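You operate a simulated robot arm through the tools that you are given. There is no shell and no other tool. Be economical: measure what you need, move in short steps, check, and stop when the job is done.

You are at the controls of a simulated two-armed robot. One attempt, no reset.

TASK
Take the blue cloth from the top of the analyser bench and lay it out flat on the top of the island bench.

Only the result counts: the job must be done as asked and must still hold three seconds after the hand-in. Knocking over, shifting, dropping, spilling or breaking anything else fails it. Flat cloth is picked up by pressing the open fingertips on it (5 to 10 N) and closing them slowly along it; thin cloth reads only 2 to 8 mm in the jaws.

THE ROBOT
Two 7-joint arms with two-finger parallel grippers on one trunk, on a base that drives. Base frame: it is fixed to the floor where the robot stands at the start and does not move with it; the origin is under the middle of the robot, x ahead of it, y to its left, z up; the surface under the hand at the start is at about z = 760. Readings come in mm, degrees, newtons and seconds.
The left shoulder is at the start at [50, 187, 1035], the right one opposite. With the tool pointing down near the work surface each hand reaches from about 100 to 660 mm from the robot's upright axis, wherever it stands, measured 20 degrees to its own side. Places, roughly: island bench [2600, -500, 800]. Payload 3.43 kg a hand.
The tool frame of a hand sits at the grasp point between the pads (the TCP): z along the fingers, y along the line on which they close. The tips reach 30 mm beyond it. Largest opening 94 mm; finger width 28, thickness 10; the body of the gripper, 50 by 96 mm, starts 55 mm behind the TCP.
Orientation is told as [roll, pitch, yaw] about the base's x, y, z axes, in that order, counted from this pose: with the fingers straight down and closing along the base's y, the tool's x points along the base's -x, its y along +y and its z along -z.

THE INTERFACE
- The arms move only by the tool step_arm. It takes "left_commands", "right_commands" or both (then of equal length, played together; a hand with none holds still); each is a list of rows, each a list of 7 numbers: the finger opening in mm, from 0 to 94, then the shift along the tool's x, y, z in units of 200 mm (1.0 is 200 mm), then the turn, a rotation vector about the tool's x, y, z in units of 45 degrees (1.0 is 45 degrees). In form: [[hand, tx, ty, tz, wx, wy, wz], ...]. A call has 1 to 20 rows; each row is the pose to reach, as a shift and turn from the pose commanded when the call began, along the tool's axes at that moment. A call with a number of a shift or a turn outside -1 to 1 is refused whole. Rows are played at 5 a second. More than 50 mm and 8.6 degrees between two rows, or a gripper value outside its range, and nothing of the call is played. A pose out of reach is approached as far as the arm can. The call stops where the force on the tool passes 40 N (or 10 N more than at its start, if that is more) or the arm is blocked; 0.2 s more then pass. Each finger travels about 153 mm/s and halts on what it meets, pressing with about 27 N; the grip force reading is that of the motor and also rises with nothing between the fingers. The clock runs only during rows and for 0.2 s after the last one: add rows that repeat a pose to give the fingers time. The reply holds the time, the measured pose of the TCP, the force on the tool along the base axes, the opening and the grip force, in the units named above and with some noise, with the torque about the TCP (base axes, N m) and any sound that the robot's microphone picked up.
- Cameras (640 x 400 px; columns grow to the right, rows downward): "scene" is now at [139.9, 5.9, 1187.6]; the picture's right is [0.07, -1.00, 0.00], its down [-0.65, -0.04, -0.76] and it looks along [0.76, 0.05, -0.65] (base axes); focal length 288 px, centre (320, 200). "left" rides on the left gripper at [76, -14, -103] in its tool frame; the picture's right is [0.18, 0.98, 0.00], its down [-0.75, 0.14, -0.64] and it looks along [-0.63, 0.12, 0.77] (tool axes); focal length 243 px, centre (320, 200). "right" rides on the right gripper at [76, 14, -102] in its tool frame; the picture's right is [-0.18, 0.98, 0.00], its down [-0.75, -0.14, -0.64] and it looks along [-0.63, -0.12, 0.77] (tool axes); focal length 243 px, centre (320, 200). There is no depth. A picture from a camera that has moved, and an enlarged one, comes with that camera's place and axes in the base frame and with its lens.
- get_image(camera): a new picture of that camera. It takes no simulated time.
- slide_trunk(by): slides the trunk up (or, below 0, down) by that many mm; the arms and the scene camera ride with it, the base frame stays. It gives what a move gives, with no picture.
- drive_base(legs): drives the robot by 1 to 6 legs, each [ahead, left, turn to the left] in mm, mm and degrees, along the robot's own axes; the way and the turn of a leg run together, so that a leg with both is an arc; at most 1500 mm and 180 degrees a leg. The arms and the cameras ride along, it lands a little off, and it stops where it bumps. It gives what a move gives.
- pan_tilt(pan, tilt): turns the head with the scene camera to pan (to the left, within 80 degrees either way) and tilt (down, from -29 to 69), counted from straight ahead of the robot. It gives what a move gives.
- zoom(camera, box): a new picture of the part [left, top, right, bottom] of that camera's present view, enlarged. It takes no simulated time.
- sign_off(): hands the job in; it is judged then, once.

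Go step by step. Nothing tells you exact positions but the pictures and the camera data: compare them with the known pose of the tool, close in by small moves and look again before you grip or let go. The budget is 120 turns and 88 pictures, counting those below and the enlarged ones. Unless the task says otherwise, let go and move clear before handing in, and close with one line.

The tools are called after "Request:" by a JSON object that holds its "method" and its "body". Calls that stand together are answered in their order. step_arm: Moves the arms, as the interface text tells. Its arguments: {"type":"object","properties":{"left_commands":{"type":"array"},"right_commands":{"type":"array"}},"required":[]} The other tools are called the same way: slide_trunk (by) slides the trunk up or down; drive_base (legs) drives the base; pan_tilt (pan, tilt) turns the head that bears the scene camera; get_image (camera) takes a picture; zoom (camera, box) takes an enlarged picture of a part of a camera's view; sign_off () hands the job in.

At the start:

```text
time_s: 0.0
left_tool_pos: [466.2, 175.5, 928.1]
left_orientation: [-0.1, 0.1, 0.0]
left_ft_force: [0.1, 1.2, -0.3]
left_moment: [-0.02, 0.02, 0.03]
left_finger_gap: 94.2
left_grip_force: 0.0
right_tool_pos: [458.7, -211.8, 912.4]
right_orientation: [0.0, 0.0, 0.1]
right_ft_force: [0.3, 0.7, -0.1]
right_moment: [0.0, 0.03, 0.04]
right_finger_gap: 94.1
right_grip_force: 0.1
trunk travel left (down, up): [-250.0, 182.0]
robot x, y, heading: [-3.5, 5.0, 0.1]
head pan, tilt: [3.8, 40.8]
```

scene: 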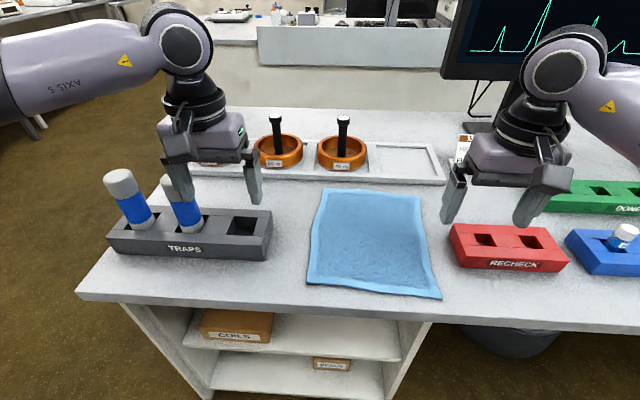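
right: 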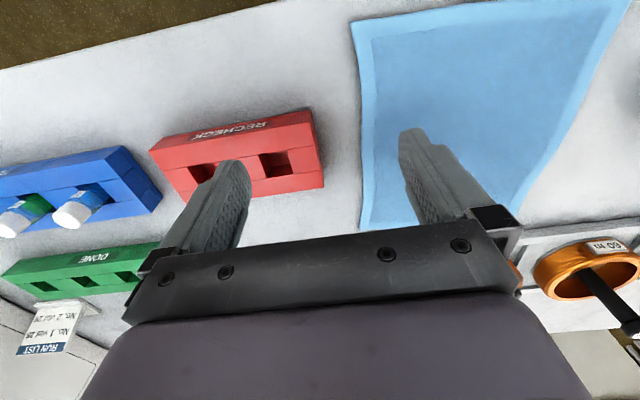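
left: 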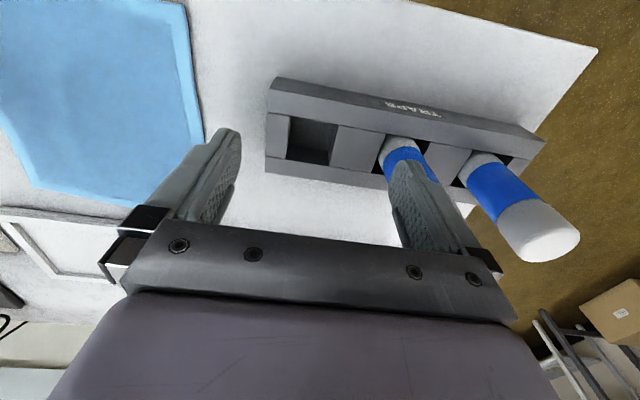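

The blue cloth lies flat at about x 410–690, y -185–45, between the racks. I'll look around first to find the island and a way to it.

Request:
{"method": "pan_tilt", "body": {"pan": -35, "tilt": 10}}

Request:
{"method": "get_image", "body": {"camera": "scene"}}

Request:
{"method": "pan_tilt", "body": {"pan": 25, "tilt": 10}}

Request:
{"method": "get_image", "body": {"camera": "scene"}}

Request:
{"method": "pan_tilt", "body": {"pan": -80, "tilt": 20}}

Request:
{"method": "get_image", "body": {"camera": "scene"}}

```text
time_s: 1.1
left_tool_pos: [465.2, 174.1, 928.5]
left_orientation: [0.1, 0.0, 0.0]
left_ft_force: [-0.4, -0.5, 0.3]
left_moment: [0.01, 0.0, -0.02]
left_finger_gap: 93.9
left_grip_force: 0.0
right_tool_pos: [456.9, -211.5, 913.3]
right_orientation: [0.1, 0.0, 0.0]
right_ft_force: [0.1, 0.8, -0.3]
right_moment: [0.01, -0.02, -0.02]
right_finger_gap: 94.1
right_grip_force: 0.0
trunk travel left (down, up): [-250.0, 182.0]
robot x, y, heading: [-0.9, 0.1, -0.3]
head pan, tilt: [-35.0, 10.0]
```

```text
84 pictures are left
camera scene: at [131.8, -53.0, 1236.5], right [-0.57, -0.82, 0.0], down [-0.14, 0.1, -0.98], along [0.81, -0.56, -0.17], focal length 288 px, centre (320, 200)
```

scene: 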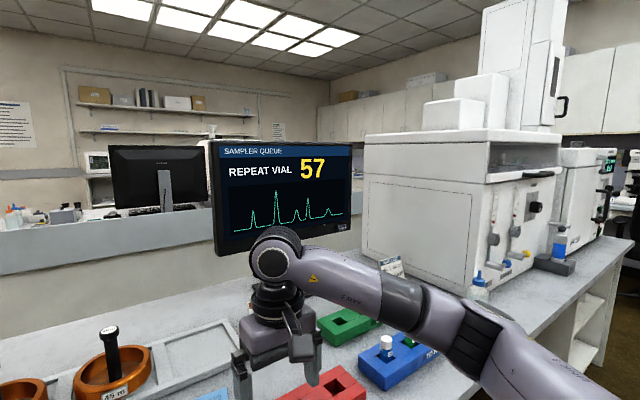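

```text
time_s: 2.4
left_tool_pos: [466.2, 173.8, 928.3]
left_orientation: [0.0, 0.0, 0.0]
left_ft_force: [-0.4, -0.7, 0.7]
left_moment: [0.01, 0.02, 0.02]
left_finger_gap: 94.3
left_grip_force: 0.1
right_tool_pos: [458.1, -211.0, 912.3]
right_orientation: [0.0, 0.0, 0.0]
right_ft_force: [0.3, -0.4, 0.0]
right_moment: [0.0, 0.02, 0.0]
right_finger_gap: 94.0
right_grip_force: 0.1
trunk travel left (down, up): [-250.0, 182.0]
robot x, y, heading: [2.4, -2.7, 0.3]
head pan, tilt: [25.0, 10.0]
```

```text
83 pictures are left
camera scene: at [139.9, 39.5, 1236.6], right [0.42, -0.91, 0.0], down [-0.16, -0.07, -0.98], along [0.89, 0.42, -0.17], focal length 288 px, centre (320, 200)
```

scene: 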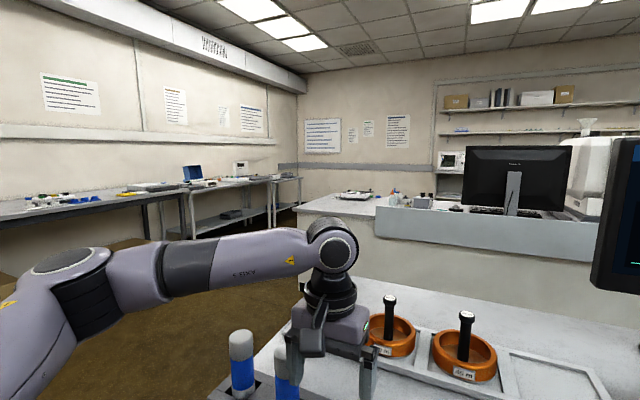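

```text
time_s: 4.2
left_tool_pos: [465.3, 175.7, 926.9]
left_orientation: [0.0, 0.1, 0.0]
left_ft_force: [0.2, 0.0, 0.3]
left_moment: [0.01, 0.0, 0.01]
left_finger_gap: 94.0
left_grip_force: 0.1
right_tool_pos: [457.7, -212.2, 912.5]
right_orientation: [0.0, 0.0, -0.1]
right_ft_force: [0.0, -0.6, 0.6]
right_moment: [0.02, 0.01, 0.01]
right_finger_gap: 93.7
right_grip_force: 0.0
trunk travel left (down, up): [-250.0, 182.0]
robot x, y, heading: [-1.2, -3.6, 0.1]
head pan, tilt: [-80.0, 20.0]
```

```text
82 pictures are left
camera scene: at [71.8, -91.4, 1220.3], right [-0.98, -0.17, 0.0], down [-0.06, 0.34, -0.94], along [0.16, -0.93, -0.34], focal length 288 px, centre (320, 200)
```

scene: 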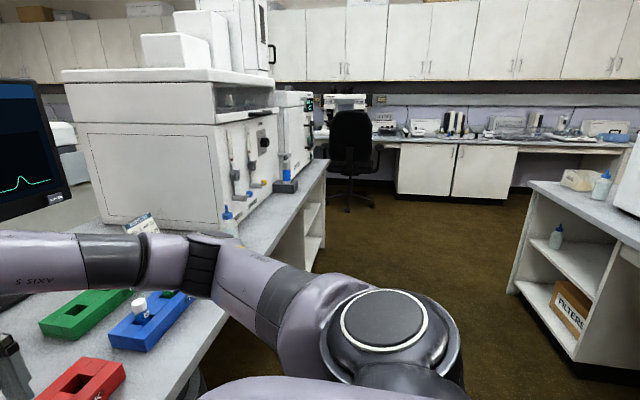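

The island is ahead, reached past the left end of this bench. First I hover both hands, partly open, above the cloth's near corners and check.

Request:
{"method": "step_arm", "body": {"left_commands": [[80, 0.03, -0.2, 0.05, 0, 0, 0], [60, 0.06, -0.4, 0.1, 0, 0, 0], [40, 0.1, -0.6, 0.2, 0, 0, 0], [40, 0.145, -0.815, 0.3, 0, 0, 0], [40, 0.145, -0.815, 0.42, 0, 0, 0], [40, 0.145, -0.815, 0.42, 0, 0, 0]], "right_commands": [[80, 0.03, 0.07, 0.05, 0, 0, 0], [60, 0.06, 0.14, 0.1, 0, 0, 0], [40, 0.1, 0.25, 0.2, 0, 0, 0], [40, 0.17, 0.355, 0.3, 0, 0, 0], [40, 0.17, 0.355, 0.34, 0, 0, 0], [40, 0.17, 0.355, 0.34, 0, 0, 0]]}}

Request:
{"method": "pan_tilt", "body": {"pan": 0, "tilt": 50}}

Request:
{"method": "get_image", "body": {"camera": "scene"}}

Request:
{"method": "get_image", "body": {"camera": "left"}}

Request:
{"method": "get_image", "body": {"camera": "right"}}

```text
time_s: 5.6
left_tool_pos: [436.2, 14.1, 844.8]
left_orientation: [0.0, 0.0, 0.1]
left_ft_force: [0.7, -0.4, -0.1]
left_moment: [-0.02, 0.03, -0.02]
left_finger_gap: 40.1
left_grip_force: 0.1
right_tool_pos: [424.9, -140.4, 846.1]
right_orientation: [0.0, -0.2, -0.1]
right_ft_force: [-0.5, -0.6, -0.3]
right_moment: [0.0, 0.01, 0.04]
right_finger_gap: 39.7
right_grip_force: 0.0
trunk travel left (down, up): [-250.0, 182.0]
robot x, y, heading: [-1.3, 2.0, -0.0]
head pan, tilt: [-80.0, 20.0]
```

```text
time_s: 7.1
left_tool_pos: [435.1, 15.2, 843.6]
left_orientation: [0.1, 0.0, 0.1]
left_ft_force: [0.7, -0.2, -0.3]
left_moment: [0.01, 0.02, -0.01]
left_finger_gap: 40.1
left_grip_force: 0.2
right_tool_pos: [424.6, -140.8, 844.9]
right_orientation: [0.0, -0.1, 0.0]
right_ft_force: [-0.2, 0.3, 0.4]
right_moment: [0.02, 0.01, -0.02]
right_finger_gap: 39.7
right_grip_force: 0.0
trunk travel left (down, up): [-250.0, 182.0]
robot x, y, heading: [-1.4, 0.7, -0.2]
head pan, tilt: [0.0, 50.0]
```

```text
81 pictures are left
camera scene: at [132.6, 0.2, 1174.7], right [0.0, -1.0, 0.0], down [-0.77, 0.0, -0.64], along [0.64, 0.0, -0.77], focal length 288 px, centre (320, 200)
```

scene: 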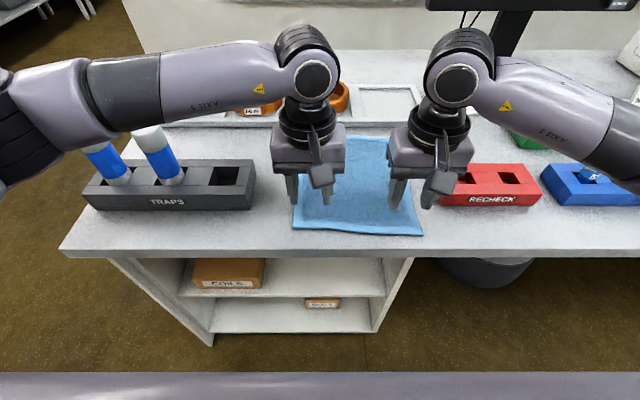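

```text
80 pictures are left
camera left: at [359.4, -0.6, 947.5], right [-0.19, 0.98, 0.0], down [0.75, 0.14, 0.64], along [0.63, 0.12, -0.77], focal length 243 px, centre (320, 200)
```

left: 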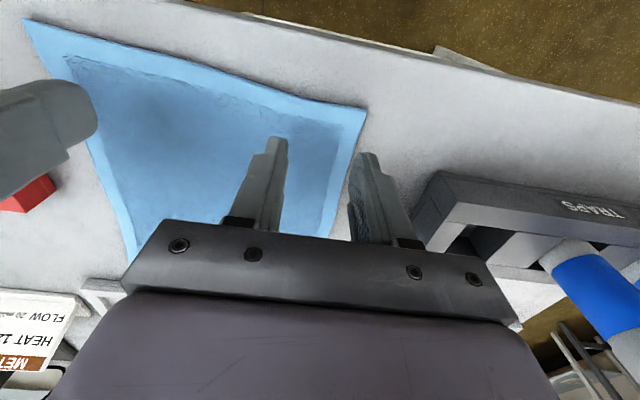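

```text
79 pictures are left
camera right: at [349.1, -126.6, 947.7], right [0.18, 0.98, 0.0], down [0.75, -0.14, 0.64], along [0.63, -0.12, -0.77], focal length 243 px, centre (320, 200)
```

right: 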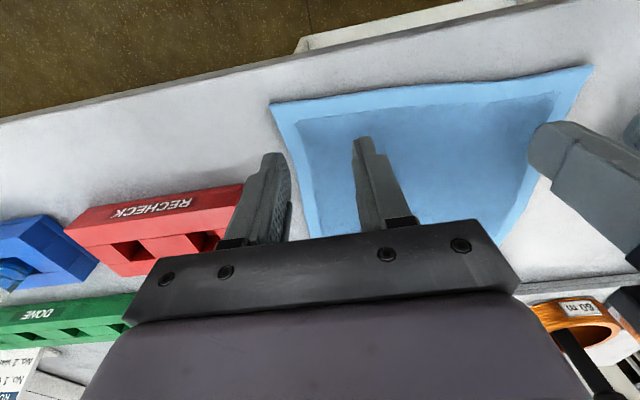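

The corners check out at (416, 45) and (402, -175). I lower both hands close above the cloth, slightly inward.

Request:
{"method": "step_arm", "body": {"left_commands": [[40, 0, -0.03, 0.1, 0, 0, 0], [40, 0, -0.03, 0.2, 0, 0, 0], [40, 0, -0.03, 0.235, 0, 0, 0], [40, 0, -0.03, 0.235, 0, 0, 0]], "right_commands": [[40, 0, 0.025, 0.1, 0, 0, 0], [40, 0, 0.025, 0.2, 0, 0, 0], [40, 0, 0.025, 0.235, 0, 0, 0], [40, 0, 0.025, 0.235, 0, 0, 0]]}}

```text
time_s: 8.1
left_tool_pos: [438.3, 6.1, 796.7]
left_orientation: [0.0, 0.0, -0.1]
left_ft_force: [-0.4, -0.1, 0.2]
left_moment: [0.01, 0.0, 0.0]
left_finger_gap: 40.3
left_grip_force: 0.1
right_tool_pos: [424.5, -134.2, 797.9]
right_orientation: [0.0, 0.0, 0.0]
right_ft_force: [-0.2, 0.3, -0.3]
right_moment: [-0.04, 0.01, 0.0]
right_finger_gap: 40.1
right_grip_force: 0.0
trunk travel left (down, up): [-250.0, 182.0]
robot x, y, heading: [1.3, 1.2, 0.1]
head pan, tilt: [0.0, 50.0]
```

Request:
{"method": "step_arm", "body": {"left_commands": [[40, 0, 0, 0.01, 0, 0, 0], [40, 0, 0, 0.015, 0, 0, 0], [40, 0, 0, 0.02, 0, 0, 0], [40, 0, 0, 0.02, 0, 0, 0]], "right_commands": [[40, 0, 0, 0.01, 0, 0, 0], [40, 0, 0, 0.015, 0, 0, 0], [40, 0, 0, 0.02, 0, 0, 0], [40, 0, 0, 0.02, 0, 0, 0]]}}

```text
time_s: 9.1
left_tool_pos: [438.7, 5.6, 793.6]
left_orientation: [-0.1, -0.2, -0.1]
left_ft_force: [-1.1, 0.9, 13.4]
left_moment: [0.01, 0.09, 0.01]
left_finger_gap: 40.0
left_grip_force: 0.1
right_tool_pos: [424.6, -133.5, 794.0]
right_orientation: [0.0, -0.1, 0.0]
right_ft_force: [1.1, 0.4, 1.3]
right_moment: [-0.09, -0.05, 0.0]
right_finger_gap: 40.1
right_grip_force: 0.0
trunk travel left (down, up): [-250.0, 182.0]
robot x, y, heading: [-4.8, 2.1, 0.0]
head pan, tilt: [0.0, 50.0]
```

Left presses 13 N and right 1 N, so I even them out towards 7 N.

Request:
{"method": "step_arm", "body": {"left_commands": [[40, 0, 0, -0.003, 0, 0, 0], [40, 0, 0, -0.003, 0, 0, 0]], "right_commands": [[40, 0, 0, 0.003, 0, 0, 0], [40, 0, 0, 0.003, 0, 0, 0]]}}

```text
time_s: 9.7
left_tool_pos: [438.2, 6.1, 792.9]
left_orientation: [-0.1, -0.1, 0.1]
left_ft_force: [0.6, 2.0, 13.3]
left_moment: [0.06, 0.01, 0.0]
left_finger_gap: 40.3
left_grip_force: 0.0
right_tool_pos: [422.6, -134.8, 795.0]
right_orientation: [0.0, -0.2, -0.1]
right_ft_force: [-0.7, 0.5, 2.0]
right_moment: [-0.04, 0.02, -0.02]
right_finger_gap: 40.0
right_grip_force: 0.0
trunk travel left (down, up): [-250.0, 182.0]
robot x, y, heading: [-2.6, 0.8, 0.2]
head pan, tilt: [0.0, 50.0]
```

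Request:
{"method": "step_arm", "body": {"left_commands": [[40, 0, 0, -0.005, 0, 0, 0], [40, 0, 0, -0.005, 0, 0, 0]], "right_commands": [[40, 0, 0, 0.006, 0, 0, 0], [40, 0, 0, 0.006, 0, 0, 0]]}}

```text
time_s: 10.3
left_tool_pos: [438.7, 7.1, 793.2]
left_orientation: [0.0, 0.0, 0.2]
left_ft_force: [1.9, -0.3, 7.5]
left_moment: [-0.04, -0.06, 0.0]
left_finger_gap: 39.9
left_grip_force: 0.1
right_tool_pos: [424.7, -133.9, 793.1]
right_orientation: [0.0, -0.1, 0.0]
right_ft_force: [-2.0, -0.1, 5.4]
right_moment: [-0.07, 0.06, -0.03]
right_finger_gap: 40.4
right_grip_force: 0.1
trunk travel left (down, up): [-250.0, 182.0]
robot x, y, heading: [-0.6, -2.5, 0.3]
head pan, tilt: [0.0, 50.0]
```

Both are now in the 5–8 N band. I close slowly along the cloth.

Request:
{"method": "step_arm", "body": {"left_commands": [[37, 0, 0, 0, 0, 0, 0], [34, 0, 0, 0, 0, 0, 0], [31, 0, 0, 0, 0, 0, 0], [28, 0, 0, 0, 0, 0, 0], [25, 0, 0, 0, 0, 0, 0], [22, 0, 0, 0, 0, 0, 0], [19, 0, 0, 0, 0, 0, 0], [16, 0, 0, 0, 0, 0, 0], [13, 0, 0, 0, 0, 0, 0], [10, 0, 0, 0, 0, 0, 0], [7, 0, 0, 0, 0, 0, 0], [4, 0, 0, 0, 0, 0, 0], [1, 0, 0, 0, 0, 0, 0], [0, 0, 0, 0, 0, 0, 0], [0, 0, 0, 0, 0, 0, 0], [0, 0, 0, 0, 0, 0, 0]], "right_commands": [[37, 0, 0, 0.002, 0, 0, 0], [34, 0, 0, 0.002, 0, 0, 0], [31, 0, 0, 0.002, 0, 0, 0], [28, 0, 0, 0.002, 0, 0, 0], [25, 0, 0, 0.002, 0, 0, 0], [22, 0, 0, 0.002, 0, 0, 0], [19, 0, 0, 0.002, 0, 0, 0], [16, 0, 0, 0.002, 0, 0, 0], [13, 0, 0, 0.002, 0, 0, 0], [10, 0, 0, 0.002, 0, 0, 0], [7, 0, 0, 0.002, 0, 0, 0], [4, 0, 0, 0.002, 0, 0, 0], [1, 0, 0, 0.002, 0, 0, 0], [0, 0, 0, 0.002, 0, 0, 0], [0, 0, 0, 0.002, 0, 0, 0], [0, 0, 0, 0.002, 0, 0, 0]]}}

Request:
{"method": "get_image", "body": {"camera": "left"}}

Request:
{"method": "get_image", "body": {"camera": "right"}}

```text
time_s: 13.7
left_tool_pos: [436.7, 4.1, 794.2]
left_orientation: [-0.2, 0.0, 0.0]
left_ft_force: [-1.3, -15.2, 3.0]
left_moment: [-0.49, 0.03, 0.03]
left_finger_gap: 4.0
left_grip_force: 27.2
right_tool_pos: [424.1, -133.1, 792.7]
right_orientation: [0.1, -0.1, 0.0]
right_ft_force: [-0.9, 14.0, 9.6]
right_moment: [0.42, -0.02, 0.08]
right_finger_gap: 4.2
right_grip_force: 27.2
trunk travel left (down, up): [-250.0, 182.0]
robot x, y, heading: [0.1, -0.1, 0.2]
head pan, tilt: [0.0, 50.0]
```

```text
78 pictures are left
camera left: at [361.8, -9.6, 896.5], right [-0.18, 0.98, 0.0], down [0.75, 0.14, 0.64], along [0.63, 0.12, -0.77], focal length 243 px, centre (320, 200)
```

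left: 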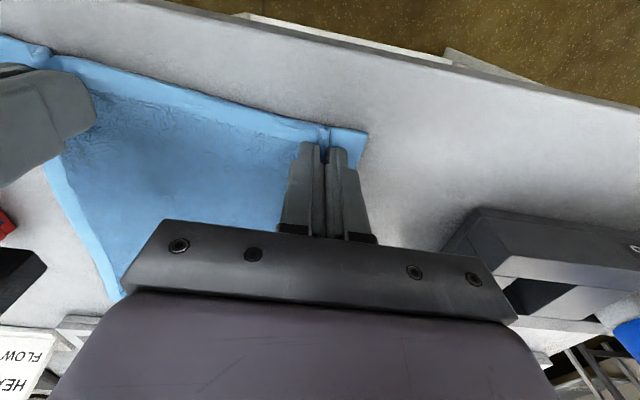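

```text
77 pictures are left
camera right: at [347.9, -119.4, 895.1], right [0.18, 0.98, 0.0], down [0.75, -0.14, 0.64], along [0.63, -0.12, -0.77], focal length 243 px, centre (320, 200)
```

right: 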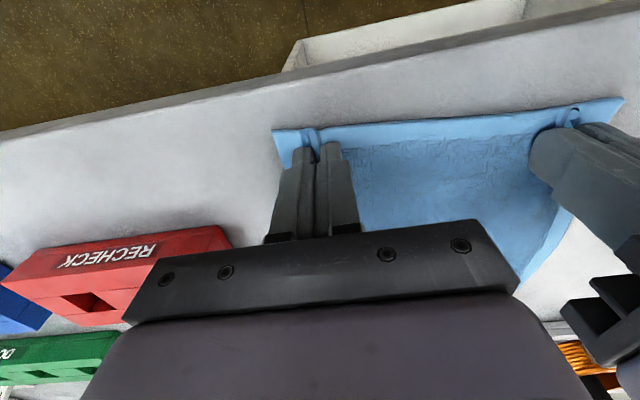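

Both jaws read about 4 mm with a fold pinched. I ease the tension between the hands and lift a little to check.

Request:
{"method": "step_arm", "body": {"left_commands": [[0, 0, -0.015, 0, 0, 0, 0], [0, 0, -0.02, -0.05, 0, 0, 0], [0, 0, -0.02, -0.1, 0, 0, 0], [0, 0, -0.02, -0.2, 0, 0, 0], [0, 0, -0.02, -0.3, 0, 0, 0], [0, 0, -0.02, -0.3, 0, 0, 0]], "right_commands": [[0, 0, 0.015, 0, 0, 0, 0], [0, 0, 0.02, -0.05, 0, 0, 0], [0, 0, 0.02, -0.1, 0, 0, 0], [0, 0, 0.02, -0.2, 0, 0, 0], [0, 0, 0.02, -0.3, 0, 0, 0], [0, 0, 0.02, -0.3, 0, 0, 0]]}}

Request:
{"method": "get_image", "body": {"camera": "scene"}}

```text
time_s: 15.1
left_tool_pos: [438.2, 2.9, 853.3]
left_orientation: [0.0, 0.0, -0.1]
left_ft_force: [0.3, -5.9, -0.3]
left_moment: [-0.16, 0.03, -0.02]
left_finger_gap: 3.9
left_grip_force: 27.0
right_tool_pos: [424.6, -131.0, 853.2]
right_orientation: [0.0, 0.0, 0.0]
right_ft_force: [0.6, 5.3, 0.4]
right_moment: [0.15, -0.04, 0.07]
right_finger_gap: 4.0
right_grip_force: 27.3
trunk travel left (down, up): [-250.0, 182.0]
robot x, y, heading: [0.6, -2.0, -0.1]
head pan, tilt: [0.0, 50.0]
```

```text
76 pictures are left
camera scene: at [132.6, 0.3, 1174.7], right [0.0, -1.0, 0.0], down [-0.77, 0.0, -0.64], along [0.64, 0.0, -0.77], focal length 288 px, centre (320, 200)
```

scene: 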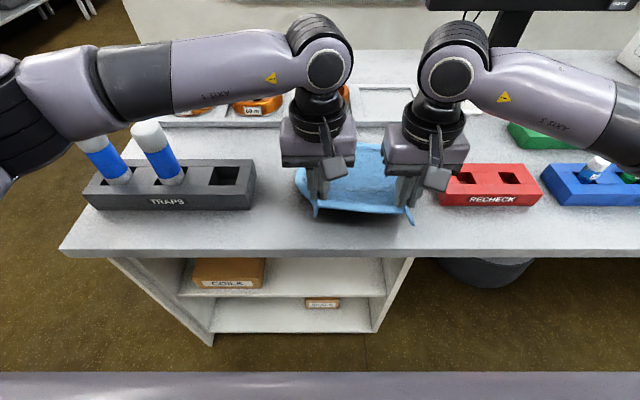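

The cloth is held at both corners. I raise the trunk fully, then the arms a bit more.

Request:
{"method": "slide_trunk", "body": {"by": 180}}

Request:
{"method": "step_arm", "body": {"left_commands": [[0, 0, 0, -0.1, 0, 0, 0], [0, 0, 0, -0.2, 0, 0, 0], [0, 0, 0, -0.3, 0, 0, 0], [0, 0, 0, -0.4, 0, 0, 0], [0, 0, 0, -0.4, 0, 0, 0]], "right_commands": [[0, 0, 0, -0.1, 0, 0, 0], [0, 0, 0, -0.2, 0, 0, 0], [0, 0, 0, -0.3, 0, 0, 0], [0, 0, 0, -0.4, 0, 0, 0], [0, 0, 0, -0.4, 0, 0, 0]]}}

Request:
{"method": "get_image", "body": {"camera": "scene"}}

```text
time_s: 17.1
left_tool_pos: [437.2, 2.2, 1033.7]
left_orientation: [0.0, 0.0, 0.0]
left_ft_force: [-1.0, -5.2, 0.9]
left_moment: [-0.15, 0.01, 0.03]
left_finger_gap: 3.6
left_grip_force: 26.8
right_tool_pos: [423.2, -132.0, 1032.6]
right_orientation: [0.0, -0.1, 0.0]
right_ft_force: [0.1, 4.5, 0.3]
right_moment: [0.11, 0.02, 0.03]
right_finger_gap: 3.9
right_grip_force: 26.9
trunk travel left (down, up): [-430.0, 2.0]
robot x, y, heading: [-0.5, -0.7, 0.0]
head pan, tilt: [0.0, 50.0]
```

```text
time_s: 18.3
left_tool_pos: [440.2, 2.4, 1112.5]
left_orientation: [0.1, -0.1, -0.1]
left_ft_force: [0.1, -6.7, 0.8]
left_moment: [-0.2, 0.02, -0.01]
left_finger_gap: 3.8
left_grip_force: 27.6
right_tool_pos: [423.2, -132.4, 1112.2]
right_orientation: [-0.1, 0.0, 0.0]
right_ft_force: [0.1, 6.7, -0.8]
right_moment: [0.22, -0.04, 0.01]
right_finger_gap: 3.8
right_grip_force: 26.7
trunk travel left (down, up): [-430.0, 2.0]
robot x, y, heading: [2.0, -0.3, -0.1]
head pan, tilt: [0.0, 50.0]
```

```text
75 pictures are left
camera scene: at [132.8, 0.2, 1354.7], right [0.0, -1.0, 0.0], down [-0.77, 0.0, -0.64], along [0.64, 0.0, -0.77], focal length 288 px, centre (320, 200)
```

scene: 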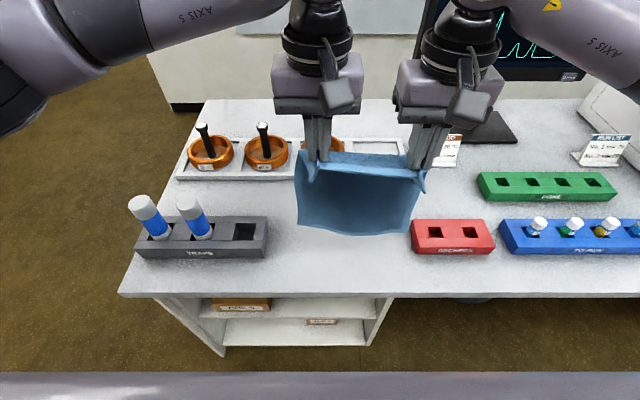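

The cloth hangs free, just clear of the bench. I check the left side and what is around before driving.

Request:
{"method": "pan_tilt", "body": {"pan": 75, "tilt": 25}}

Request:
{"method": "get_image", "body": {"camera": "scene"}}

Request:
{"method": "pan_tilt", "body": {"pan": 35, "tilt": 20}}

Request:
{"method": "get_image", "body": {"camera": "scene"}}

```text
time_s: 19.8
left_tool_pos: [440.5, 2.9, 1112.9]
left_orientation: [0.0, 0.0, 0.0]
left_ft_force: [-0.8, -7.5, 0.4]
left_moment: [-0.25, 0.02, 0.01]
left_finger_gap: 3.7
left_grip_force: 26.9
right_tool_pos: [422.2, -132.1, 1112.5]
right_orientation: [-0.1, 0.0, 0.0]
right_ft_force: [0.1, 8.6, -0.8]
right_moment: [0.28, 0.0, 0.06]
right_finger_gap: 4.1
right_grip_force: 27.5
trunk travel left (down, up): [-430.0, 2.0]
robot x, y, heading: [0.3, -0.4, 0.3]
head pan, tilt: [75.0, 25.0]
```

```text
74 pictures are left
camera scene: at [79.5, 89.3, 1392.2], right [0.97, -0.26, 0.0], down [-0.11, -0.41, -0.91], along [0.24, 0.88, -0.42], focal length 288 px, centre (320, 200)
```

scene: 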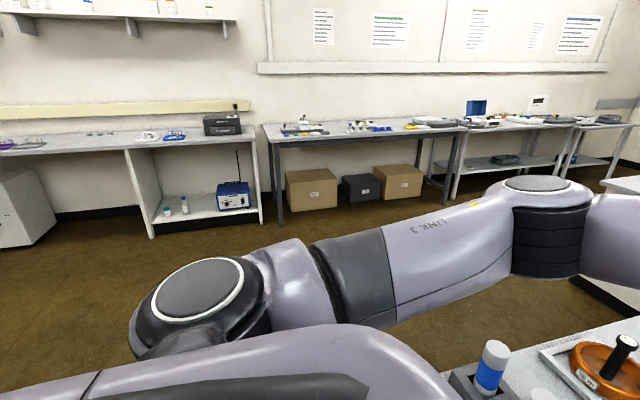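

```text
time_s: 20.8
left_tool_pos: [440.8, 4.5, 1113.1]
left_orientation: [0.0, 0.0, 0.0]
left_ft_force: [-0.1, -7.7, 0.0]
left_moment: [-0.26, 0.03, 0.0]
left_finger_gap: 3.7
left_grip_force: 27.7
right_tool_pos: [423.4, -132.9, 1112.8]
right_orientation: [0.0, 0.0, 0.0]
right_ft_force: [-0.3, 7.8, -0.4]
right_moment: [0.23, 0.0, 0.05]
right_finger_gap: 4.1
right_grip_force: 26.9
trunk travel left (down, up): [-430.0, 2.0]
robot x, y, heading: [0.2, 1.3, -0.2]
head pan, tilt: [35.0, 20.0]
```

```text
73 pictures are left
camera scene: at [131.9, 53.8, 1400.3], right [0.57, -0.82, 0.0], down [-0.28, -0.2, -0.94], along [0.77, 0.54, -0.34], focal length 288 px, centre (320, 200)
```

scene: 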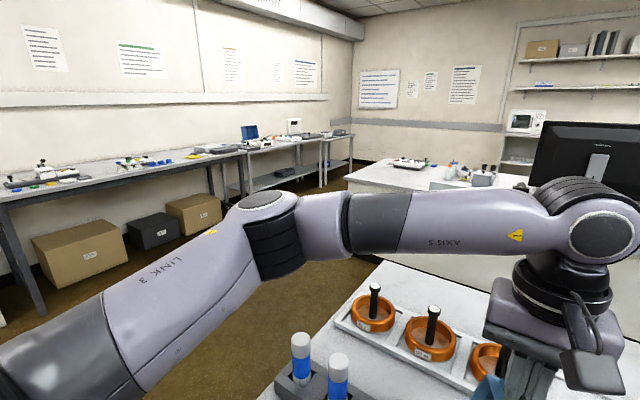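

The floor to the left is open, and the island's left end begins near x 2000, y 500–1100. I back off, strafe left and go partway ahead.

Request:
{"method": "drive_base", "body": {"legs": [[-350, 0, 0], [0, 1150, 0], [700, 0, 0]]}}

Request:
{"method": "pan_tilt", "body": {"pan": -5, "tilt": 20}}

Request:
{"method": "get_image", "body": {"camera": "scene"}}

```text
time_s: 36.6
left_tool_pos: [796.8, 1144.7, 1113.3]
left_orientation: [0.1, 0.0, -1.4]
left_ft_force: [-0.3, -8.8, 0.1]
left_moment: [-0.26, 0.01, 0.02]
left_finger_gap: 3.7
left_grip_force: 27.4
right_tool_pos: [774.9, 1009.9, 1111.6]
right_orientation: [0.0, -0.1, -1.5]
right_ft_force: [0.5, 8.3, 0.5]
right_moment: [0.21, 0.02, 0.06]
right_finger_gap: 3.9
right_grip_force: 27.0
trunk travel left (down, up): [-430.0, 2.0]
robot x, y, heading: [354.2, 1153.7, -1.4]
head pan, tilt: [35.0, 20.0]
```

```text
time_s: 37.7
left_tool_pos: [796.0, 1143.7, 1113.5]
left_orientation: [-0.1, 0.0, -1.6]
left_ft_force: [-0.3, -6.0, -0.9]
left_moment: [-0.23, 0.03, 0.05]
left_finger_gap: 4.0
left_grip_force: 26.9
right_tool_pos: [775.2, 1010.0, 1112.3]
right_orientation: [0.1, -0.1, -1.5]
right_ft_force: [-0.4, 6.7, -0.1]
right_moment: [0.21, -0.02, 0.04]
right_finger_gap: 3.8
right_grip_force: 27.6
trunk travel left (down, up): [-430.0, 2.0]
robot x, y, heading: [355.1, 1155.8, -1.6]
head pan, tilt: [-5.0, 20.0]
```

```text
72 pictures are left
camera scene: at [503.8, 1141.3, 1400.3], right [-0.11, -0.99, 0.0], down [-0.34, 0.04, -0.94], along [0.93, -0.11, -0.34], focal length 288 px, centre (320, 200)
```

scene: 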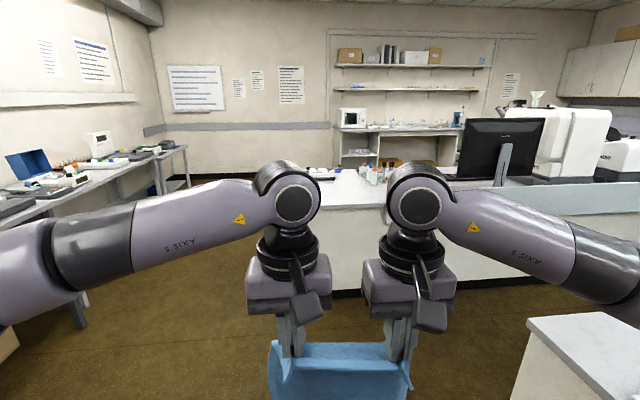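

The island's near edge is at about x 2020. I move closer to see its top.

Request:
{"method": "drive_base", "body": {"legs": [[0, 0, 1.5], [600, -250, 0]]}}

Request:
{"method": "pan_tilt", "body": {"pan": -5, "tilt": 25}}

Request:
{"method": "get_image", "body": {"camera": "scene"}}

```text
time_s: 41.7
left_tool_pos: [1408.7, 901.6, 1112.7]
left_orientation: [0.0, 0.0, -0.1]
left_ft_force: [-0.3, -7.5, -0.2]
left_moment: [-0.24, 0.0, 0.0]
left_finger_gap: 3.9
left_grip_force: 26.9
right_tool_pos: [1390.3, 766.1, 1112.0]
right_orientation: [0.0, 0.0, -0.2]
right_ft_force: [0.6, 7.9, -0.5]
right_moment: [0.23, -0.01, 0.04]
right_finger_gap: 4.1
right_grip_force: 26.7
trunk travel left (down, up): [-430.0, 2.0]
robot x, y, heading: [969.9, 898.3, -0.2]
head pan, tilt: [-5.0, 20.0]
```

```text
time_s: 42.4
left_tool_pos: [1407.8, 901.0, 1113.1]
left_orientation: [-0.1, 0.0, -0.2]
left_ft_force: [-0.8, -5.6, 0.3]
left_moment: [-0.19, -0.01, 0.0]
left_finger_gap: 3.6
left_grip_force: 27.4
right_tool_pos: [1389.5, 767.3, 1114.2]
right_orientation: [0.1, -0.1, -0.2]
right_ft_force: [0.6, 6.0, 0.8]
right_moment: [0.11, -0.01, 0.09]
right_finger_gap: 3.8
right_grip_force: 27.0
trunk travel left (down, up): [-430.0, 2.0]
robot x, y, heading: [967.1, 901.9, -0.4]
head pan, tilt: [-5.0, 25.0]
```

```text
71 pictures are left
camera scene: at [1115.0, 891.8, 1392.2], right [-0.09, -1.0, 0.0], down [-0.42, 0.04, -0.91], along [0.9, -0.08, -0.42], focal length 288 px, centre (320, 200)
```

scene: 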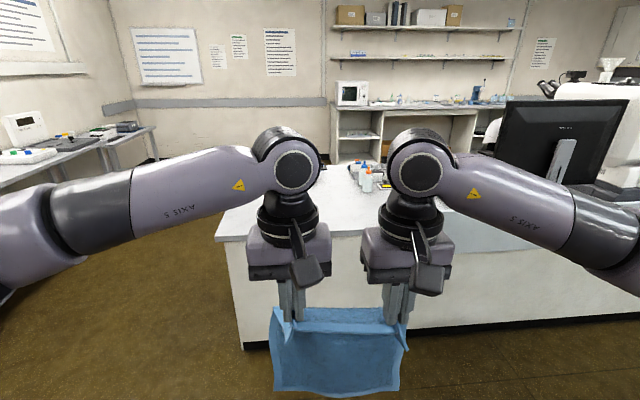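

The near part of the island looks clear; bottles stand further back at about x 2640. I raise the hands a bit and come closer to check.

Request:
{"method": "step_arm", "body": {"left_commands": [[0, 0, 0, -0.15, 0, 0, 0], [0, 0, 0, -0.3, 0, 0, 0], [0, 0, 0, -0.4, 0, 0, 0], [0, 0, 0, -0.4, 0, 0, 0]], "right_commands": [[0, 0, 0, -0.15, 0, 0, 0], [0, 0, 0, -0.3, 0, 0, 0], [0, 0, 0, -0.4, 0, 0, 0], [0, 0, 0, -0.4, 0, 0, 0]]}}

Request:
{"method": "drive_base", "body": {"legs": [[500, 0, 0]]}}

Request:
{"method": "pan_tilt", "body": {"pan": 0, "tilt": 35}}

Request:
{"method": "get_image", "body": {"camera": "scene"}}

Request:
{"method": "get_image", "body": {"camera": "left"}}

```text
time_s: 43.4
left_tool_pos: [1407.2, 901.4, 1193.3]
left_orientation: [-0.2, 0.0, -0.2]
left_ft_force: [0.7, -7.9, -0.4]
left_moment: [-0.24, -0.01, 0.01]
left_finger_gap: 3.8
left_grip_force: 26.7
right_tool_pos: [1390.8, 766.5, 1194.8]
right_orientation: [0.1, -0.1, -0.1]
right_ft_force: [0.2, 7.9, -0.2]
right_moment: [0.22, -0.03, 0.04]
right_finger_gap: 3.8
right_grip_force: 27.4
trunk travel left (down, up): [-430.0, 2.0]
robot x, y, heading: [964.5, 901.9, -0.2]
head pan, tilt: [-5.0, 25.0]
```

```text
time_s: 46.3
left_tool_pos: [1909.7, 904.6, 1193.5]
left_orientation: [-0.1, 0.0, 0.3]
left_ft_force: [0.1, -9.1, -0.2]
left_moment: [-0.28, 0.05, 0.04]
left_finger_gap: 3.9
left_grip_force: 27.1
right_tool_pos: [1894.6, 770.3, 1194.0]
right_orientation: [0.1, 0.0, 0.3]
right_ft_force: [0.4, 9.3, -0.3]
right_moment: [0.27, -0.04, 0.07]
right_finger_gap: 4.2
right_grip_force: 27.0
trunk travel left (down, up): [-430.0, 2.0]
robot x, y, heading: [1469.8, 904.5, 0.2]
head pan, tilt: [-5.0, 25.0]
```

```text
time_s: 47.0
left_tool_pos: [1908.2, 905.4, 1194.2]
left_orientation: [-0.1, 0.0, 0.3]
left_ft_force: [-0.5, -7.6, 0.2]
left_moment: [-0.18, -0.02, 0.01]
left_finger_gap: 4.1
left_grip_force: 26.9
right_tool_pos: [1893.6, 770.3, 1195.1]
right_orientation: [0.1, -0.1, 0.3]
right_ft_force: [0.0, 7.4, -0.7]
right_moment: [0.23, -0.04, 0.05]
right_finger_gap: 3.8
right_grip_force: 27.1
trunk travel left (down, up): [-430.0, 2.0]
robot x, y, heading: [1468.2, 901.7, 0.5]
head pan, tilt: [0.0, 35.0]
```

```text
70 pictures are left
camera scene: at [1613.9, 901.3, 1376.5], right [0.0, -1.0, 0.0], down [-0.57, 0.0, -0.82], along [0.82, 0.0, -0.57], focal length 288 px, centre (320, 200)
```

scene: 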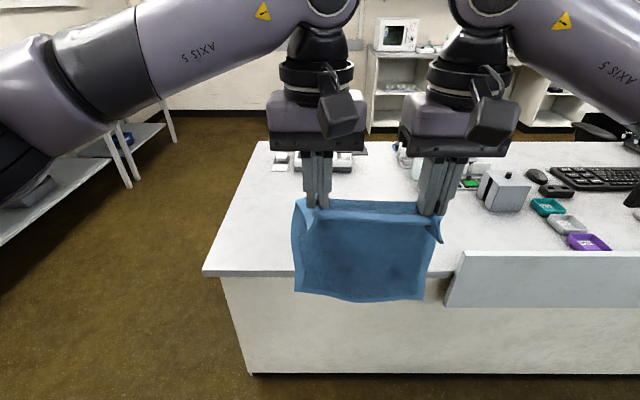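

```text
69 pictures are left
camera left: at [1832.9, 890.0, 1296.3], right [-0.19, 0.98, 0.0], down [0.75, 0.15, 0.64], along [0.63, 0.12, -0.77], focal length 243 px, centre (320, 200)
```

left: 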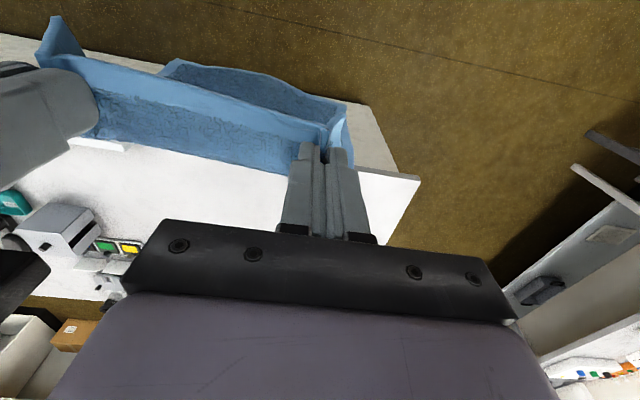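

The island's near-left area is clear: the partition starts at about y ≤ 600 and items begin beyond x 2500. I shift a little left, come in to about 380 mm off the edge, and look again.

Request:
{"method": "drive_base", "body": {"legs": [[230, 40, 0]]}}

Request:
{"method": "pan_tilt", "body": {"pan": 0, "tilt": 55}}

Request:
{"method": "get_image", "body": {"camera": "scene"}}

Request:
{"method": "get_image", "body": {"camera": "left"}}

Request:
{"method": "get_image", "body": {"camera": "right"}}

```text
time_s: 48.8
left_tool_pos: [2138.8, 951.2, 1194.5]
left_orientation: [0.0, 0.0, 0.8]
left_ft_force: [0.0, -9.2, -0.9]
left_moment: [-0.25, 0.05, 0.01]
left_finger_gap: 3.9
left_grip_force: 27.1
right_tool_pos: [2124.5, 815.2, 1194.5]
right_orientation: [0.1, 0.0, 0.9]
right_ft_force: [1.1, 8.6, 1.0]
right_moment: [0.22, -0.01, 0.05]
right_finger_gap: 4.2
right_grip_force: 26.8
trunk travel left (down, up): [-430.0, 2.0]
robot x, y, heading: [1700.5, 943.5, 0.9]
head pan, tilt: [0.0, 35.0]
```

```text
time_s: 49.6
left_tool_pos: [2137.4, 952.3, 1194.6]
left_orientation: [0.0, -0.1, 0.7]
left_ft_force: [0.1, -7.1, -0.1]
left_moment: [-0.18, 0.0, -0.04]
left_finger_gap: 3.7
left_grip_force: 26.8
right_tool_pos: [2124.2, 817.1, 1195.1]
right_orientation: [0.2, -0.1, 0.9]
right_ft_force: [2.0, 6.4, -0.7]
right_moment: [0.2, 0.0, 0.05]
right_finger_gap: 3.9
right_grip_force: 27.2
trunk travel left (down, up): [-430.0, 2.0]
robot x, y, heading: [1696.9, 944.8, 0.6]
head pan, tilt: [0.0, 55.0]
```

```text
68 pictures are left
camera scene: at [1827.2, 944.3, 1348.2], right [0.01, -1.0, 0.0], down [-0.82, -0.01, -0.57], along [0.57, 0.01, -0.82], focal length 288 px, centre (320, 200)
```

scene: 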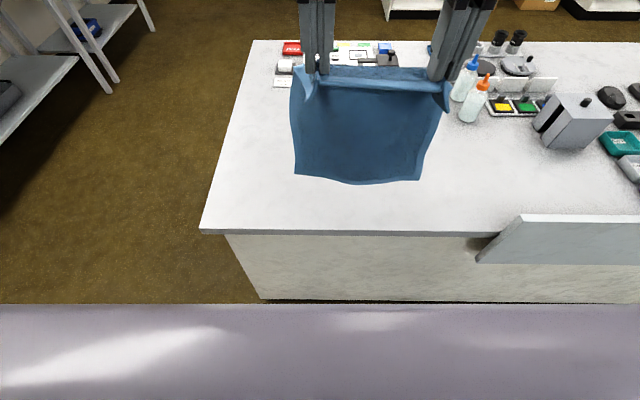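

```text
67 pictures are left
camera left: at [2062.2, 935.2, 1296.3], right [-0.2, 0.98, 0.0], down [0.75, 0.15, 0.64], along [0.63, 0.12, -0.77], focal length 243 px, centre (320, 200)
```

left: 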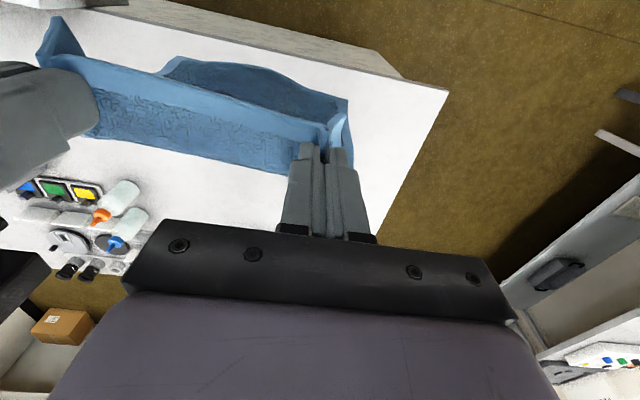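

```text
66 pictures are left
camera right: at [2048.2, 828.4, 1296.5], right [0.17, 0.99, 0.0], down [0.75, -0.13, 0.64], along [0.63, -0.11, -0.77], focal length 243 px, centre (320, 200)
```

right: 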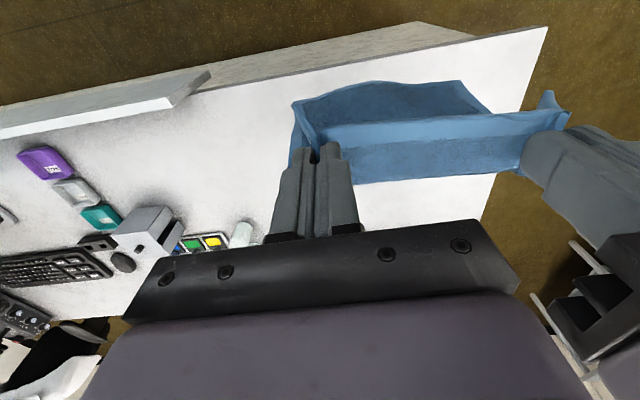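

Triangulating gives the island top at z≈720, near edge x≈2168 and left end y≈1245, with free space over x 2170–2560, y 620–1200. I come closer, then tilt the fingers forward and reach out so the far hem lands near x≈2470.

Request:
{"method": "drive_base", "body": {"legs": [[95, 0, -0.7]]}}

Request:
{"method": "step_arm", "body": {"left_commands": [[0, -0.15, 0, 0, 0, -0.178, 0], [0, -0.3, 0, 0, 0, -0.356, 0], [0, -0.45, 0, 0, 0, -0.534, 0], [0, -0.6, 0, 0, 0, -0.712, 0], [0, -0.75, 0, 0, 0, -0.89, 0], [0, -0.75, 0, 0, 0, -0.89, 0]], "right_commands": [[0, -0.15, 0, 0, 0, -0.178, 0], [0, -0.3, 0, 0, 0, -0.356, 0], [0, -0.45, 0, 0, 0, -0.534, 0], [0, -0.6, 0, 0, 0, -0.712, 0], [0, -0.75, 0, 0, 0, -0.89, 0], [0, -0.75, 0, 0, 0, -0.89, 0]]}}

Request:
{"method": "get_image", "body": {"camera": "scene"}}

```text
time_s: 50.8
left_tool_pos: [2233.0, 945.4, 1194.9]
left_orientation: [-0.1, 0.0, 0.0]
left_ft_force: [-0.2, -6.9, 1.3]
left_moment: [-0.24, 0.04, 0.0]
left_finger_gap: 3.8
left_grip_force: 26.7
right_tool_pos: [2217.3, 809.8, 1193.1]
right_orientation: [0.1, 0.1, -0.1]
right_ft_force: [0.5, 8.4, -0.4]
right_moment: [0.23, 0.03, 0.06]
right_finger_gap: 4.1
right_grip_force: 27.2
trunk travel left (down, up): [-430.0, 2.0]
robot x, y, heading: [1794.3, 938.1, -0.0]
head pan, tilt: [0.0, 55.0]
```

```text
time_s: 52.1
left_tool_pos: [2380.0, 945.5, 1194.6]
left_orientation: [-0.2, -40.2, -0.1]
left_ft_force: [0.4, -8.0, 0.2]
left_moment: [-0.24, -0.01, -0.16]
left_finger_gap: 3.9
left_grip_force: 27.2
right_tool_pos: [2367.2, 810.2, 1195.3]
right_orientation: [0.1, -40.2, 0.0]
right_ft_force: [0.4, 9.2, 0.3]
right_moment: [0.15, 0.05, 0.2]
right_finger_gap: 3.8
right_grip_force: 26.8
trunk travel left (down, up): [-430.0, 2.0]
robot x, y, heading: [1793.7, 945.8, -0.2]
head pan, tilt: [0.0, 55.0]
```

```text
65 pictures are left
camera scene: at [1920.9, 943.1, 1348.2], right [0.0, -1.0, 0.0], down [-0.82, 0.0, -0.57], along [0.57, 0.0, -0.82], focal length 288 px, centre (320, 200)
```

scene: 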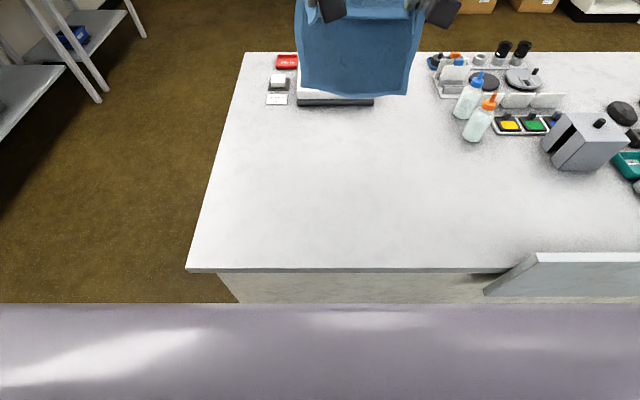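

The landing area is clear. I reach a bit further and lower 150 mm, then check where the far hem is.

Request:
{"method": "step_arm", "body": {"left_commands": [[0, 0.04, 0, 0.16, 0, 0, 0], [0, 0.08, 0, 0.33, 0, 0, 0], [0, 0.12, 0, 0.5, 0, 0, 0], [0, 0.16, 0, 0.66, 0, 0, 0], [0, 0.195, 0, 0.816, 0, 0, 0], [0, 0.195, 0, 0.816, 0, 0, 0]], "right_commands": [[0, 0.04, 0, 0.16, 0, 0, 0], [0, 0.08, 0, 0.33, 0, 0, 0], [0, 0.12, 0, 0.5, 0, 0, 0], [0, 0.16, 0, 0.66, 0, 0, 0], [0, 0.195, 0, 0.816, 0, 0, 0], [0, 0.195, 0, 0.816, 0, 0, 0]]}}

Request:
{"method": "get_image", "body": {"camera": "scene"}}

Request:
{"method": "get_image", "body": {"camera": "left"}}

```text
time_s: 53.5
left_tool_pos: [2454.2, 945.0, 1041.4]
left_orientation: [-0.1, -40.1, 0.0]
left_ft_force: [-0.5, -6.7, 0.9]
left_moment: [-0.15, 0.01, -0.11]
left_finger_gap: 3.8
left_grip_force: 27.1
right_tool_pos: [2439.2, 809.1, 1045.1]
right_orientation: [0.1, -40.1, 0.0]
right_ft_force: [0.7, 5.9, 0.1]
right_moment: [0.11, 0.04, 0.16]
right_finger_gap: 3.9
right_grip_force: 27.1
trunk travel left (down, up): [-430.0, 2.0]
robot x, y, heading: [1794.7, 941.5, -0.0]
head pan, tilt: [0.0, 55.0]
```

```text
64 pictures are left
camera scene: at [1920.8, 943.1, 1348.2], right [0.0, -1.0, 0.0], down [-0.82, 0.0, -0.57], along [0.57, 0.0, -0.82], focal length 288 px, centre (320, 200)
```

scene: 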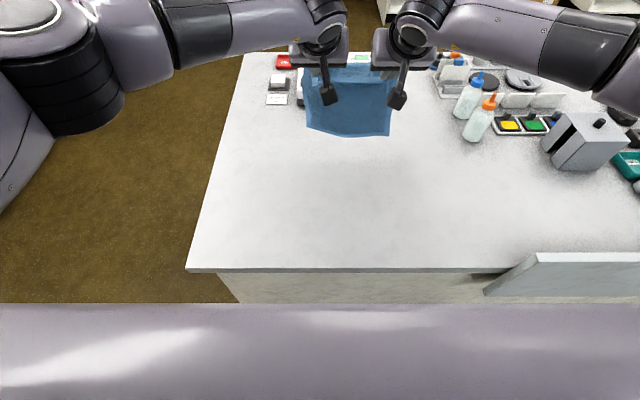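

```text
63 pictures are left
camera left: at [2330.7, 929.3, 1070.5], right [-0.14, 0.98, -0.12], down [0.16, 0.14, 0.98], along [0.98, 0.12, -0.18], focal length 243 px, centre (320, 200)
```

left: 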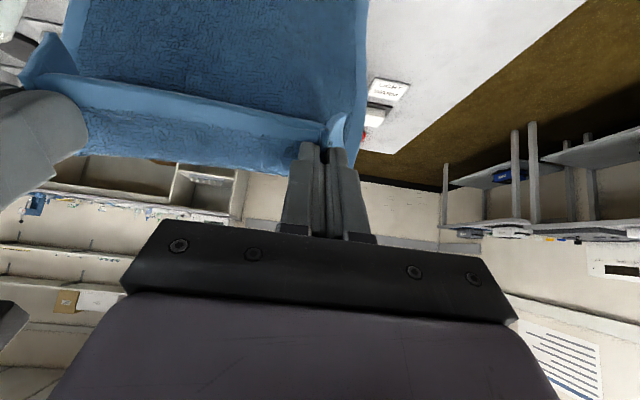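

The hem still hangs roughly 100 mm above the top. I lower another 60 mm.

Request:
{"method": "step_arm", "body": {"left_commands": [[0, 0.1, 0, 0.115, 0, 0, 0], [0, 0.193, 0, 0.23, 0, 0, 0], [0, 0.193, 0, 0.23, 0, 0, 0]], "right_commands": [[0, 0.1, 0, 0.115, 0, 0, 0], [0, 0.193, 0, 0.23, 0, 0, 0], [0, 0.193, 0, 0.23, 0, 0, 0]]}}

Request:
{"method": "get_image", "body": {"camera": "scene"}}

```text
time_s: 54.4
left_tool_pos: [2456.9, 943.2, 983.1]
left_orientation: [-0.2, -40.1, 0.0]
left_ft_force: [-0.4, -1.7, -0.4]
left_moment: [-0.01, -0.02, -0.03]
left_finger_gap: 3.5
left_grip_force: 26.8
right_tool_pos: [2442.9, 810.9, 983.8]
right_orientation: [0.1, -40.1, -0.1]
right_ft_force: [1.0, 2.8, 0.3]
right_moment: [0.03, 0.03, 0.05]
right_finger_gap: 3.9
right_grip_force: 26.7
trunk travel left (down, up): [-430.0, 2.0]
robot x, y, heading: [1793.8, 944.4, 0.0]
head pan, tilt: [0.0, 55.0]
```

```text
62 pictures are left
camera scene: at [1921.0, 943.0, 1348.2], right [0.0, -1.0, 0.0], down [-0.82, 0.0, -0.57], along [0.57, 0.0, -0.82], focal length 288 px, centre (320, 200)
```

scene: 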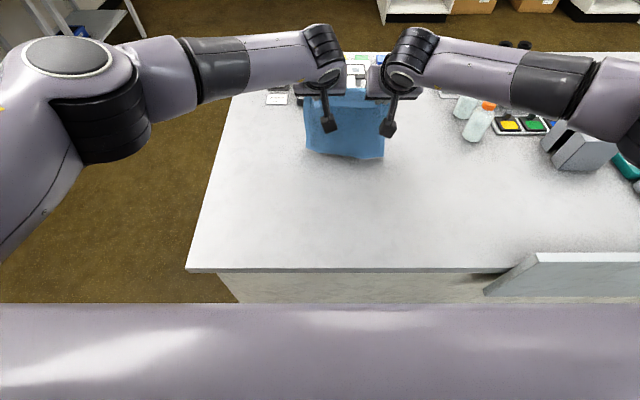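

The hem is only about 30 mm above the top now. I lower 35 mm more.

Request:
{"method": "step_arm", "body": {"left_commands": [[0, 0.06, 0, 0.067, 0, 0, 0], [0, 0.112, 0, 0.134, 0, 0, 0], [0, 0.112, 0, 0.134, 0, 0, 0]], "right_commands": [[0, 0.06, 0, 0.067, 0, 0, 0], [0, 0.112, 0, 0.134, 0, 0, 0], [0, 0.112, 0, 0.134, 0, 0, 0]]}}

Request:
{"method": "zoom", "body": {"camera": "scene", "box": [220, 60, 480, 222]}}

```text
time_s: 55.1
left_tool_pos: [2457.2, 942.5, 947.3]
left_orientation: [-0.1, -40.1, 0.0]
left_ft_force: [-0.1, -2.0, -0.2]
left_moment: [-0.05, 0.01, -0.07]
left_finger_gap: 3.8
left_grip_force: 27.5
right_tool_pos: [2443.9, 811.5, 950.3]
right_orientation: [0.1, -40.2, -0.1]
right_ft_force: [-0.7, 2.1, -0.6]
right_moment: [0.01, 0.03, 0.05]
right_finger_gap: 3.8
right_grip_force: 26.8
trunk travel left (down, up): [-430.0, 2.0]
robot x, y, heading: [1791.6, 940.3, -0.0]
head pan, tilt: [0.0, 55.0]
```

```text
2.46 times, centred on (350, 141) of scene
camera zoom: at [1921.1, 943.0, 1348.2], right [0.0, -1.0, 0.0], down [-0.82, 0.0, -0.57], along [0.57, 0.0, -0.82], focal length 710 px, centre (246, 345)
```

zoom: 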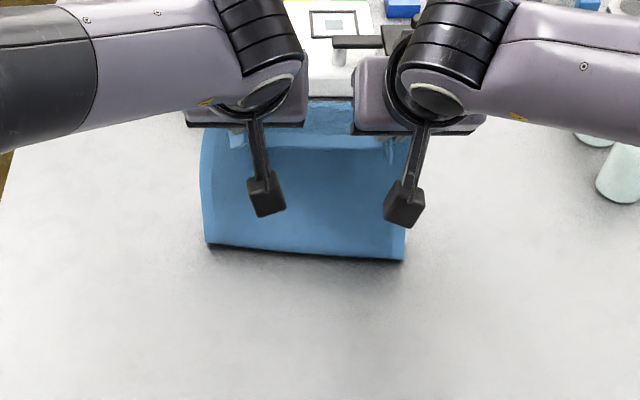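

The far hem is touching at x≈2480. Now I draw the hands back and down together, gradually straightening the fingers, laying the cloth as I go.

Request:
{"method": "step_arm", "body": {"left_commands": [[0, 0.069, 0, 0.004, 0, 0.044, 0], [0, 0.138, 0, 0.008, 0, 0.089, 0], [0, 0.208, 0, 0.012, 0, 0.133, 0], [0, 0.277, 0, 0.016, 0, 0.178, 0], [0, 0.346, 0, 0.02, 0, 0.222, 0], [0, 0.415, 0, 0.023, 0, 0.266, 0], [0, 0.484, 0, 0.027, 0, 0.311, 0], [0, 0.554, 0, 0.031, 0, 0.355, 0], [0, 0.623, 0, 0.035, 0, 0.4, 0], [0, 0.692, 0, 0.039, 0, 0.444, 0]], "right_commands": [[0, 0.069, 0, 0.004, 0, 0.044, 0], [0, 0.138, 0, 0.008, 0, 0.089, 0], [0, 0.208, 0, 0.012, 0, 0.133, 0], [0, 0.277, 0, 0.016, 0, 0.178, 0], [0, 0.346, 0, 0.02, 0, 0.222, 0], [0, 0.415, 0, 0.023, 0, 0.266, 0], [0, 0.484, 0, 0.027, 0, 0.311, 0], [0, 0.554, 0, 0.031, 0, 0.355, 0], [0, 0.623, 0, 0.035, 0, 0.4, 0], [0, 0.692, 0, 0.039, 0, 0.444, 0]]}}

Request:
{"method": "get_image", "body": {"camera": "scene"}}

Request:
{"method": "get_image", "body": {"camera": "left"}}

```text
time_s: 57.4
left_tool_pos: [2357.0, 945.3, 855.4]
left_orientation: [-0.2, -19.9, -0.1]
left_ft_force: [0.1, -4.5, 0.0]
left_moment: [-0.18, 0.04, -0.07]
left_finger_gap: 3.7
left_grip_force: 26.7
right_tool_pos: [2339.6, 810.1, 854.9]
right_orientation: [0.2, -20.2, 0.0]
right_ft_force: [0.9, 5.3, 0.1]
right_moment: [0.1, 0.0, 0.08]
right_finger_gap: 3.8
right_grip_force: 26.2
trunk travel left (down, up): [-430.0, 2.0]
robot x, y, heading: [1798.0, 944.8, -0.0]
head pan, tilt: [0.0, 55.0]
```

```text
60 pictures are left
camera scene: at [1921.2, 943.0, 1348.2], right [0.0, -1.0, 0.0], down [-0.82, 0.0, -0.57], along [0.57, 0.0, -0.82], focal length 288 px, centre (320, 200)
```

scene: 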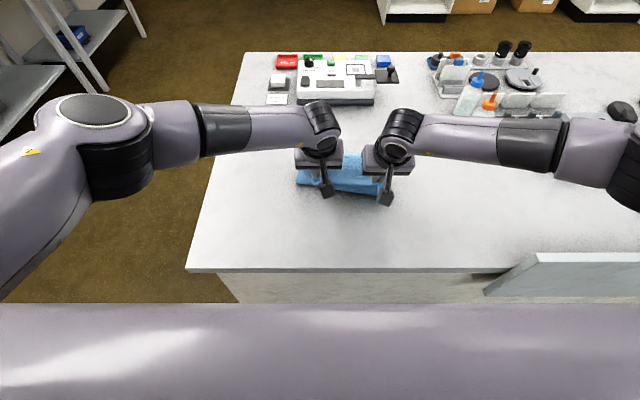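

```text
59 pictures are left
camera left: at [2250.5, 929.9, 924.6], right [-0.17, 0.98, -0.07], down [0.49, 0.14, 0.86], along [0.86, 0.11, -0.5], focal length 243 px, centre (320, 200)
```

left: 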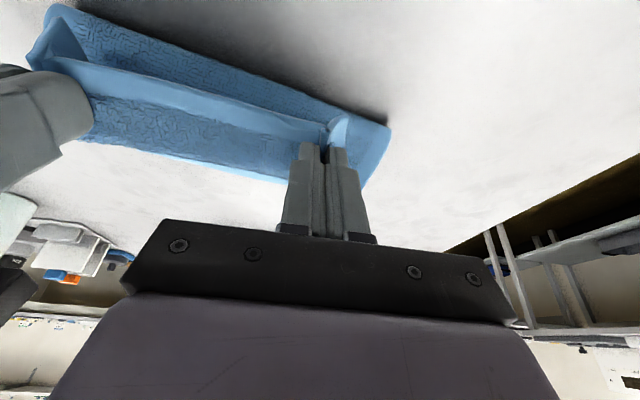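

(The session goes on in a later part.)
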